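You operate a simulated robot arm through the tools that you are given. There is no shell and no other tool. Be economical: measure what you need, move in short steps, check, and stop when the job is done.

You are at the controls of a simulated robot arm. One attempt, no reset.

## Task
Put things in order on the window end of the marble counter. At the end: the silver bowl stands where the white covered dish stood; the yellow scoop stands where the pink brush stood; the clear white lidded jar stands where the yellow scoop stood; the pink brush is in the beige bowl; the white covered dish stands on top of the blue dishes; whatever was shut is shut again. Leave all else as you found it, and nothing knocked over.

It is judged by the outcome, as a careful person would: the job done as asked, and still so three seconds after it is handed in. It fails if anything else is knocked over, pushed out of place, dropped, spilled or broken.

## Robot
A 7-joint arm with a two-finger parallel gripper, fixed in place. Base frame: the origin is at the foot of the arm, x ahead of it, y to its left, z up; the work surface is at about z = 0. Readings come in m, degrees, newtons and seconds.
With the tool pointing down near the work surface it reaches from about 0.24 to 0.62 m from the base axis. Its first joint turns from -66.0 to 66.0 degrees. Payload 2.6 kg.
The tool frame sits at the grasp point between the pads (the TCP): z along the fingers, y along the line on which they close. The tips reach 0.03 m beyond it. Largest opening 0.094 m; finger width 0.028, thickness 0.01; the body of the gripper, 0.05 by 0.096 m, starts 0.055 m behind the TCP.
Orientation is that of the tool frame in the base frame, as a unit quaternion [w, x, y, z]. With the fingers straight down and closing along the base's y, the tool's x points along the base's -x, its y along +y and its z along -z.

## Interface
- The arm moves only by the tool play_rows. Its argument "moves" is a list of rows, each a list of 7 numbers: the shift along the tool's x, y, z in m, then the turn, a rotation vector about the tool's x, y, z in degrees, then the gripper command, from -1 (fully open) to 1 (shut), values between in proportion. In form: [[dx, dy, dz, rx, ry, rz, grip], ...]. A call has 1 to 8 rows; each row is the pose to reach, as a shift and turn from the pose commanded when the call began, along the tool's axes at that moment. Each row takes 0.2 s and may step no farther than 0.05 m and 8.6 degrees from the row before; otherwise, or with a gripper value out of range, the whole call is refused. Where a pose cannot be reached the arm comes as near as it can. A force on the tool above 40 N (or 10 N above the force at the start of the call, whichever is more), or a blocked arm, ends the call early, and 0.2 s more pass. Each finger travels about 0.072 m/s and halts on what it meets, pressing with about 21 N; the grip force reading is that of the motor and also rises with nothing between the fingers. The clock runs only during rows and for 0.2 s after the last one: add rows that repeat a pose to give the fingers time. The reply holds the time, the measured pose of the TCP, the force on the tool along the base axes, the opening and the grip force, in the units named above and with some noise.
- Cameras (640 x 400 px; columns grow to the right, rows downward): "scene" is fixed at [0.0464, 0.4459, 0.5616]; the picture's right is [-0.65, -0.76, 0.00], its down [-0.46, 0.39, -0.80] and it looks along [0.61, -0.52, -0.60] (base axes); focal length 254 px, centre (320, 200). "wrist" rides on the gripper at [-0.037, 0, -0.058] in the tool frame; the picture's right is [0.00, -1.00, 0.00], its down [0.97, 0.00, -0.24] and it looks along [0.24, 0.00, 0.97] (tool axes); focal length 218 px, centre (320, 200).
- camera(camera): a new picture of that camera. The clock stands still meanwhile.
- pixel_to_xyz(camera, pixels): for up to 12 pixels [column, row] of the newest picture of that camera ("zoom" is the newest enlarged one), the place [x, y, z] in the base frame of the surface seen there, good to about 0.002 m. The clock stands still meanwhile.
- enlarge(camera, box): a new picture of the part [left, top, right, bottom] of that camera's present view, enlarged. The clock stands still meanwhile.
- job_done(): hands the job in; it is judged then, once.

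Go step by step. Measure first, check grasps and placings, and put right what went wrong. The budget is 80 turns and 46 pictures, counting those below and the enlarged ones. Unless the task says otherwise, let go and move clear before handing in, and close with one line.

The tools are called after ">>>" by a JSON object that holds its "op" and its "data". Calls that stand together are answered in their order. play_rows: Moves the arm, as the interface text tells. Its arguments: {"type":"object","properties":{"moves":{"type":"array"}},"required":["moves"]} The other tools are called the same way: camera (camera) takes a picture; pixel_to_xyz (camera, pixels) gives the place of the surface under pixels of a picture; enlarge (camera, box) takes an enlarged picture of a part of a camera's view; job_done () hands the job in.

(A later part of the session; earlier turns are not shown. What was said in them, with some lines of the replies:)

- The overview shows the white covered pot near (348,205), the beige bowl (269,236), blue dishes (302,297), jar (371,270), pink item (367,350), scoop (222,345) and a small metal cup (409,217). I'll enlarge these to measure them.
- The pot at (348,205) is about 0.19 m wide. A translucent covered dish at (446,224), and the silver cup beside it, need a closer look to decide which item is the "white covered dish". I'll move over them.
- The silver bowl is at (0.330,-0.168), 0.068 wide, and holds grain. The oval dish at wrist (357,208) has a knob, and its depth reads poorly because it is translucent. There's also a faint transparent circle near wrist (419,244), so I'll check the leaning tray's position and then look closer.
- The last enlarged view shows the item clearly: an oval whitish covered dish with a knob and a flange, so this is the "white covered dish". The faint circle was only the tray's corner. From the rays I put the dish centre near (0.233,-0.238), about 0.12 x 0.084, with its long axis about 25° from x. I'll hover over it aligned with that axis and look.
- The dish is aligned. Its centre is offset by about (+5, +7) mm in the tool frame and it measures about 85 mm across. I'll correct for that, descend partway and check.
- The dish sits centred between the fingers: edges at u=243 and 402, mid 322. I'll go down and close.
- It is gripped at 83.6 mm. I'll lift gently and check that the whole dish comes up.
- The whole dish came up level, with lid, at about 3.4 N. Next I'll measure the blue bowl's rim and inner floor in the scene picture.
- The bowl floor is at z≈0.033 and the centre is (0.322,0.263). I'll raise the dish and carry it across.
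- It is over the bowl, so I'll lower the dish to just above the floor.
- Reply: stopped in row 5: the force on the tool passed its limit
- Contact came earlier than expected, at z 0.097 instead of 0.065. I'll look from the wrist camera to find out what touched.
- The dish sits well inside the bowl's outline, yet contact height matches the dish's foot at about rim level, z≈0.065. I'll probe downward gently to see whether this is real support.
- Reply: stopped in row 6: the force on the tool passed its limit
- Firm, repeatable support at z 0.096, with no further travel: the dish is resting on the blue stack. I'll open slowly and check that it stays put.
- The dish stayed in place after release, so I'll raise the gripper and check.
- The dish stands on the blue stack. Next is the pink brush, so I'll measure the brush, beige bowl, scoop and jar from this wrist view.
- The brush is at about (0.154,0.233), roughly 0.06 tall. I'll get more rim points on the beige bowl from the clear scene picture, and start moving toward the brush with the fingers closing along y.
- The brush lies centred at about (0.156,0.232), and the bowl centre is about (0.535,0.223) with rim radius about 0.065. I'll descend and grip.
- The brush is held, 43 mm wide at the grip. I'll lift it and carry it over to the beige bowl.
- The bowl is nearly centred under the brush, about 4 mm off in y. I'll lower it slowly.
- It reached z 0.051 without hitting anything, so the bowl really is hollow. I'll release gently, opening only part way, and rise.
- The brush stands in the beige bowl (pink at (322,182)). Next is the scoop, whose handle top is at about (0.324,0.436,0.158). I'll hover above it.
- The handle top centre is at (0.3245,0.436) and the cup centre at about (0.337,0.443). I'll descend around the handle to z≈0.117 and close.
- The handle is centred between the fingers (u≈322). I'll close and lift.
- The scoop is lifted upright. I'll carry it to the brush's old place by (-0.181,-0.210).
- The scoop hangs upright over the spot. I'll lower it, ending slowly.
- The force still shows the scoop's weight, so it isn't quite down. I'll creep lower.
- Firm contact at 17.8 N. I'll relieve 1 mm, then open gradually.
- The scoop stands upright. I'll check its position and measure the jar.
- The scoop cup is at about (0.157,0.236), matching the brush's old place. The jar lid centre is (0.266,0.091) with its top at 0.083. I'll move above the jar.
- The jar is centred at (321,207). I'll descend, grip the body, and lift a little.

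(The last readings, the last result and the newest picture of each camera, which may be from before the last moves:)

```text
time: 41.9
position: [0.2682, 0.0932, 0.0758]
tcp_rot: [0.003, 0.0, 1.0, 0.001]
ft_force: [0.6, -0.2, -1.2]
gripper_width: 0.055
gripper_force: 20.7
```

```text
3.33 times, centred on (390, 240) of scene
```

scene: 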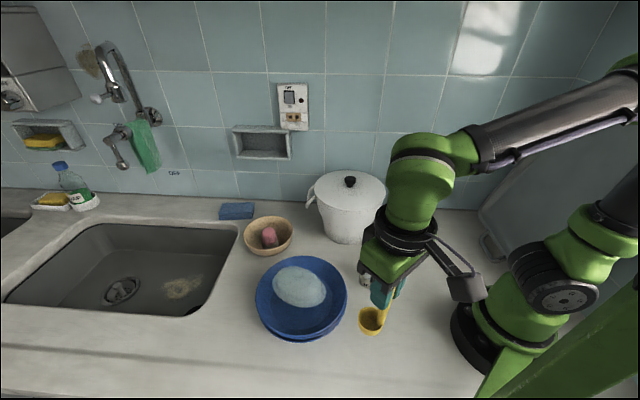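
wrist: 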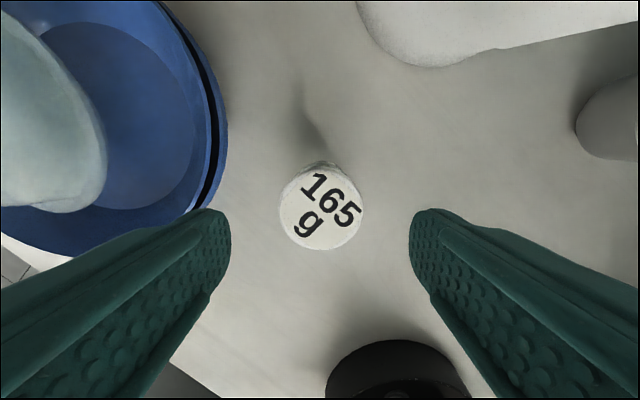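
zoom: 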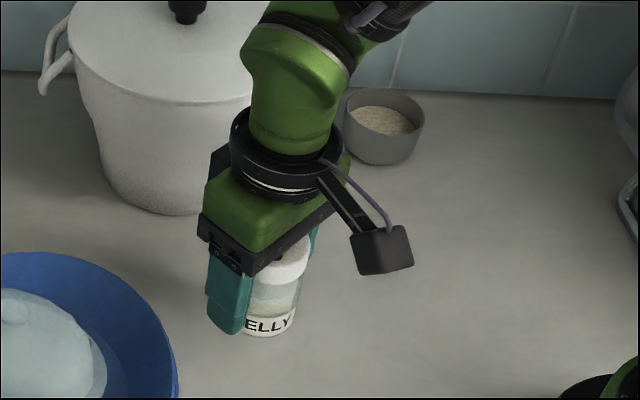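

The jar is held, 55 mm wide at the grip and lifted. I'll raise it and carry it to the scoop's old place at (0.337,0.443).

>>> {"op": "play_rows", "data": {"moves": [[0, 0, -0.045, 0, 0, 0, 1], [0, 0, -0.09, 0, 0, 0, 1], [0, 0, -0.135, 0, 0, 0, 1], [0, 0.01, -0.165, 0, 0, 0, 1], [-0.009, 0.054, -0.165, 0, 0, 0, 1], [-0.018, 0.098, -0.165, 0, 0, 0, 1], [-0.027, 0.142, -0.165, 0, 0, 0, 1], [-0.036, 0.186, -0.165, 0, 0, 0, 1]]}}

>>> {"op": "play_rows", "data": {"moves": [[-0.009, 0.044, 0, 0, 0, 0, 1], [-0.018, 0.088, 0, 0, 0, 0, 1], [-0.027, 0.132, 0, 0, 0, 0, 1], [-0.034, 0.165, 0, 0, 0, 0, 1], [-0.034, 0.165, 0.045, 0, 0, 0, 1], [-0.034, 0.165, 0.09, 0, 0, 0, 1], [-0.034, 0.165, 0.135, 0, 0, 0, 1], [-0.034, 0.165, 0.135, 0, 0, 0, 1]]}}

>>> {"op": "camera", "data": {"camera": "wrist"}}

```text
time: 43.7
position: [0.3008, 0.2778, 0.2413]
tcp_rot: [0.004, 0.0, 1.0, 0.002]
ft_force: [0.0, 0.7, -1.2]
gripper_width: 0.0547
gripper_force: 21.7
```

```text
time: 45.5
position: [0.3314, 0.4445, 0.1113]
tcp_rot: [0.003, -0.001, 1.0, 0.003]
ft_force: [0.7, -0.5, -1.5]
gripper_width: 0.0549
gripper_force: 21.3
```

```text
10 pictures are left
```

wrist: 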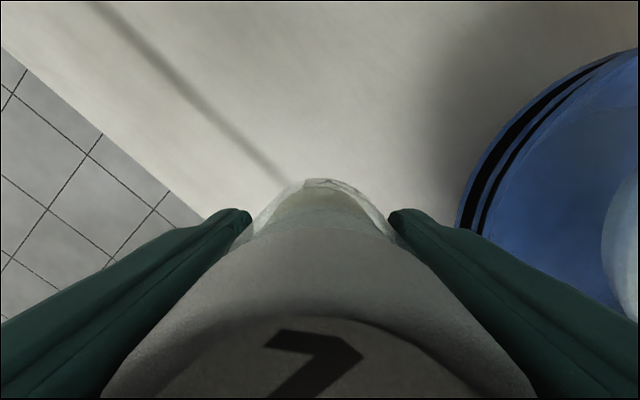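

The jar is over the spot. I'll lower it, slowly at the end.

>>> {"op": "play_rows", "data": {"moves": [[-0.003, 0, 0.03, 0, 0, 0, 1], [-0.003, 0, 0.055, 0, 0, 0, 1], [-0.003, 0, 0.065, 0, 0, 0, 1], [-0.003, 0, 0.069, 0, 0, 0, 1], [-0.003, 0, 0.071, 0, 0, 0, 1], [-0.003, 0, 0.072, 0, 0, 0, 1], [-0.003, 0, 0.072, 0, 0, 0, 1]]}}

```text
time: 47.1
position: [0.3391, 0.4447, 0.0378]
tcp_rot: [0.004, -0.001, 1.0, 0.003]
ft_force: [-4.7, -2.7, 16.8]
gripper_width: 0.0548
gripper_force: 21.0
```

Touchdown at 16.8 N. I'll relieve slightly, open, and rise.

>>> {"op": "play_rows", "data": {"moves": [[0, 0, -0.001, 0, 0, 0, 1], [0, 0, -0.001, 0, 0, 0, -0.2], [0, 0, -0.001, 0, 0, 0, -0.35], [0, 0, -0.001, 0, 0, 0, -0.6], [0, 0, -0.001, 0, 0, 0, -0.7], [0, 0, -0.03, 0, 0, 0, -0.7], [0, 0, -0.075, 0, 0, 0, -0.7], [0, 0, -0.12, 0, 0, 0, -0.7]]}}

>>> {"op": "play_rows", "data": {"moves": [[0, 0, -0.045, 0, 0, 0, -0.7], [0, 0, -0.09, 0, 0, 0, -0.7], [0.0, -0.04, -0.11, 0, 0, 0, -0.7], [0, -0.085, -0.11, 0, 0, 0, -0.7], [0, -0.13, -0.11, 0, 0, 0, -0.7], [0, -0.175, -0.11, 0, 0, 0, -0.7], [0, -0.22, -0.11, 0, 0, 0, -0.7], [0, -0.265, -0.11, 0, 0, 0, -0.7]]}}

>>> {"op": "camera", "data": {"camera": "scene"}}

```text
time: 48.9
position: [0.3381, 0.4422, 0.1589]
tcp_rot: [0.004, -0.001, 1.0, 0.002]
ft_force: [0.0, 0.0, 0.4]
gripper_width: 0.0801
gripper_force: 0.0
```

```text
time: 50.7
position: [0.3405, 0.1774, 0.2649]
tcp_rot: [0.004, -0.002, 1.0, 0.003]
ft_force: [-0.5, -0.3, -1.0]
gripper_width: 0.0797
gripper_force: 0.1
```

```text
9 pictures are left
```

scene: 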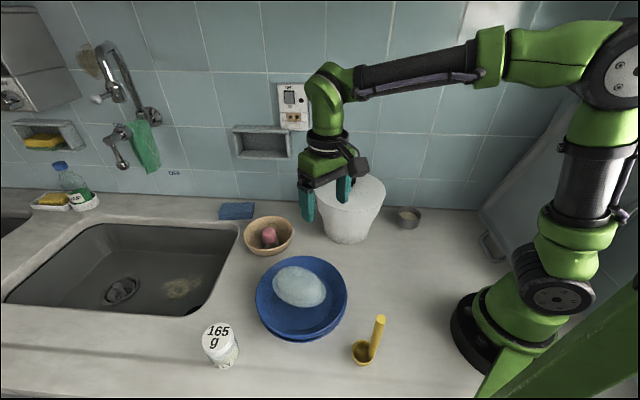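

Jar, scoop, brush and dish all stand right. Last is the silver bowl at (0.330,-0.168): I'll move above it with the same 25° turn.

>>> {"op": "play_rows", "data": {"moves": [[0.002, -0.043, 0, 0, 0, 0, -0.7], [0.004, -0.086, 0, 0, 0, 0, -0.8], [0.006, -0.129, 0, 0, 0, 0, -0.9], [0.008, -0.172, 0, 0, 0, 0, -1], [0.009, -0.215, 0, 0, 0, -6.3, -1], [0.01, -0.258, 0, 0, 0, -12.6, -1], [0.0105, -0.301, 0, 0, 0, -18.9, -1], [0.0105, -0.345, 0, 0, 0, -25, -1]]}}

>>> {"op": "play_rows", "data": {"moves": [[0, 0, 0.04, 0, 0, 0, -1], [0, 0, 0.08, 0, 0, 0, -1], [0, 0, 0.12, 0, 0, 0, -1], [0, 0, 0.12, 0, 0, 0, -1]]}}

>>> {"op": "camera", "data": {"camera": "wrist"}}

```text
time: 52.5
position: [0.3268, -0.169, 0.2611]
tcp_rot: [0.004, -0.217, 0.976, 0.001]
ft_force: [-0.3, 0.2, -0.4]
gripper_width: 0.0941
gripper_force: 0.1
```

```text
time: 53.5
position: [0.3282, -0.167, 0.143]
tcp_rot: [0.004, -0.218, 0.976, 0.002]
ft_force: [0.4, -1.1, 0.4]
gripper_width: 0.0939
gripper_force: 0.0
```

```text
8 pictures are left
```

wrist: 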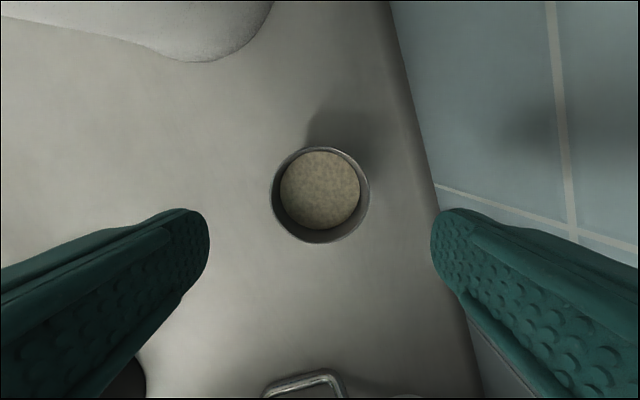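

The bowl is centred (rim 271–369, mid 320). I'll descend and grip softly.

>>> {"op": "play_rows", "data": {"moves": [[-0.002, 0, 0.04, 0, 0, 0, -1], [-0.002, 0, 0.08, 0, 0, 0, -1], [-0.002, 0, 0.108, 0, 0, 0, -1], [-0.002, 0, 0.108, 0, 0, 0, -0.5], [-0.002, 0, 0.108, 0, 0, 0, 0.5], [-0.002, 0, 0.108, 0, 0, 0, 1], [-0.002, 0, 0.108, 0, 0, 0, 1]]}}

>>> {"op": "play_rows", "data": {"moves": [[0, 0, -0.005, 0, 0, 0, 1], [0, 0, -0.015, 0, 0, 0, 1], [0, 0, -0.03, 0, 0, 0, 1], [0, 0, -0.045, 0, 0, 0, 1], [0, 0, -0.05, 0, 0, 0, 1]]}}

>>> {"op": "camera", "data": {"camera": "wrist"}}

```text
time: 55.1
position: [0.3329, -0.1651, 0.0347]
tcp_rot: [0.004, -0.217, 0.976, 0.001]
ft_force: [0.4, -0.1, 0.1]
gripper_width: 0.0719
gripper_force: 21.3
```

```text
time: 56.3
position: [0.3302, -0.1647, 0.0872]
tcp_rot: [0.004, -0.217, 0.976, 0.001]
ft_force: [-1.1, 0.0, -1.6]
gripper_width: 0.0719
gripper_force: 21.1
```

```text
7 pictures are left
```

wrist: 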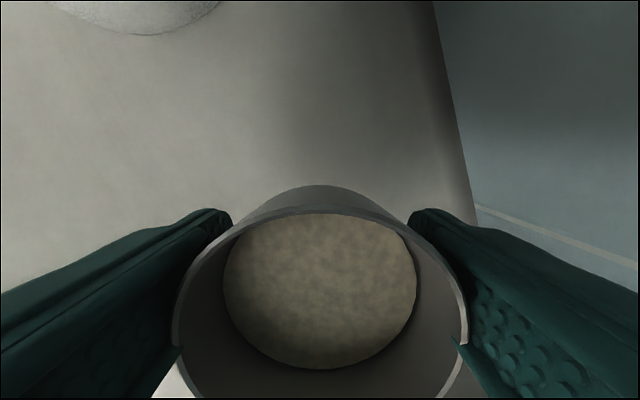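

It is lifted level with the contents undisturbed. I'll move it smoothly to the dish's old place at (0.236,-0.237).

>>> {"op": "play_rows", "data": {"moves": [[0.009, -0.002, 0, 0, 0, 0, 1], [0.027, -0.0057, 0, 0, 0, 0, 1], [0.049, -0.0103, 0, 0, 0, 0, 1], [0.072, -0.0152, 0, 0, 0, 0, 1], [0.094, -0.0199, 0, 0, 0, 0, 1], [0.108, -0.0229, 0, 0, 0, 0, 1], [0.1164, -0.0246, 0, 0, 0, 0, 1], [0.1164, -0.0246, 0, 0, 0, 0, 1]]}}

>>> {"op": "camera", "data": {"camera": "scene"}}

```text
time: 58.1
position: [0.2356, -0.2384, 0.0848]
tcp_rot: [0.004, -0.218, 0.976, 0.001]
ft_force: [0.6, 0.3, -1.7]
gripper_width: 0.0719
gripper_force: 21.7
```

```text
6 pictures are left
```

scene: 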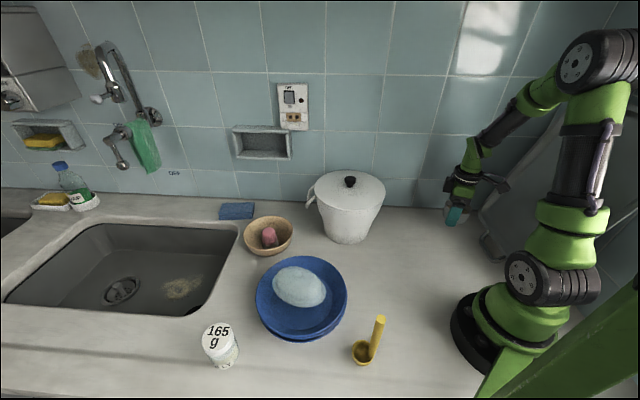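

It is in position, so I'll lower it slowly to the grip height.

>>> {"op": "play_rows", "data": {"moves": [[0, 0, 0.012, 0, 0, 0, 1], [0, 0, 0.028, 0, 0, 0, 1], [0, 0, 0.041, 0, 0, 0, 1], [0, 0, 0.046, 0, 0, 0, 1], [0, 0, 0.0485, 0, 0, 0, 1], [0, 0, 0.05, 0, 0, 0, 1], [0, 0, 0.05, 0, 0, 0, 1]]}}

```text
time: 59.7
position: [0.2375, -0.2363, 0.0363]
tcp_rot: [0.003, -0.218, 0.976, 0.001]
ft_force: [0.2, -0.5, -1.4]
gripper_width: 0.0717
gripper_force: 20.6
```

The bowl's weight still hangs from the gripper, so I'll creep down a little more.

>>> {"op": "play_rows", "data": {"moves": [[0, 0, 0.001, 0, 0, 0, 1], [0, 0, 0.001, 0, 0, 0, 1]]}}

```text
time: 60.3
position: [0.2387, -0.2362, 0.0356]
tcp_rot: [0.004, -0.217, 0.976, 0.001]
ft_force: [0.6, 1.3, 10.5]
gripper_width: 0.0714
gripper_force: 20.4
```

Contact at 10.5 N. I'll release gradually and rise.

>>> {"op": "play_rows", "data": {"moves": [[0, 0, 0, 0, 0, 0, -0.5], [0, 0, 0, 0, 0, 0, -0.6], [0, 0, 0, 0, 0, 0, -0.8], [0, 0, 0, 0, 0, 0, -1], [0, 0, -0.01, 0, 0, 0, -1], [0, 0, -0.05, 0, 0, 0, -1], [0, 0, -0.095, 0, 0, 0, -1], [0, 0, -0.14, 0, 0, 0, -1]]}}

>>> {"op": "play_rows", "data": {"moves": [[0, 0, -0.045, 0, 0, 0, -1], [0, 0, -0.09, 0, 0, 0, -1], [-0.035, 0.02, -0.11, 0, 0, 0, -1], [-0.07, 0.04, -0.12, 0, 0, 0, -1], [-0.105, 0.06, -0.12, 0, 0, 0, -1], [-0.105, 0.1, -0.12, 0, 0, 0, -1], [-0.105, 0.14, -0.12, 0, 0, 0, -1]]}}

>>> {"op": "camera", "data": {"camera": "scene"}}

>>> {"op": "camera", "data": {"camera": "wrist"}}

```text
time: 62.1
position: [0.2323, -0.2377, 0.1734]
tcp_rot: [0.004, -0.217, 0.976, 0.002]
ft_force: [0.4, 0.1, 0.4]
gripper_width: 0.0938
gripper_force: 0.1
```

```text
time: 63.7
position: [0.2708, -0.0651, 0.2917]
tcp_rot: [0.003, -0.218, 0.976, 0.002]
ft_force: [-0.4, -0.2, 0.1]
gripper_width: 0.094
gripper_force: 0.1
```

```text
5 pictures are left
```

scene: 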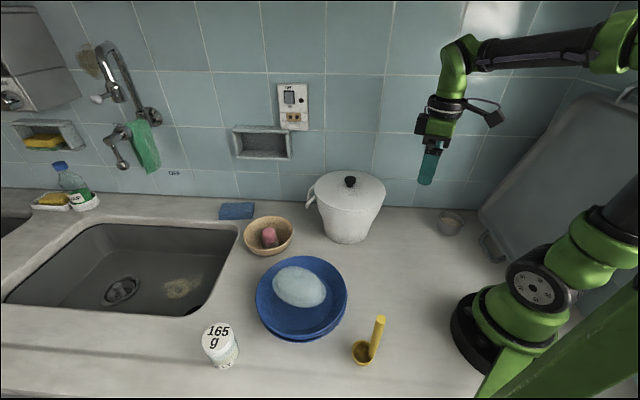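

```text
4 pictures are left
```

wrist: 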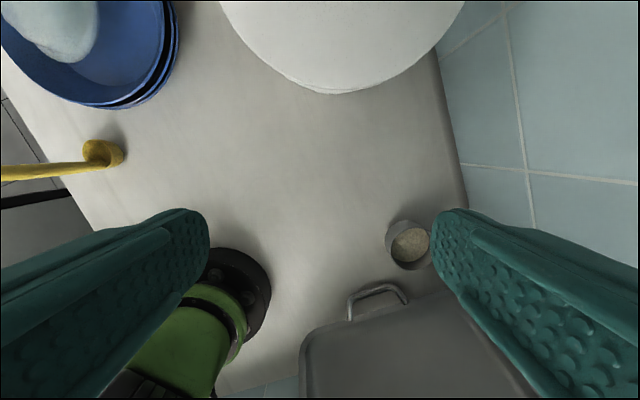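

Both pictures show every item standing in its place: silver bowl at scene (450,223), scoop (365,345), jar (220,345), brush in the beige bowl (269,236) and dish on the blue stack (298,287). The jar and dish lids are still on and the gripper is clear, so I'm handing in.

>>> {"op": "job_done", "data": {}}

```text
The job is handed in.
```

The job is handed in: all five items stand where you asked, the jar and dish lids stayed shut, and nothing was knocked over. I took the small oval lidded dish, not the large white pot, to be the white covered dish.
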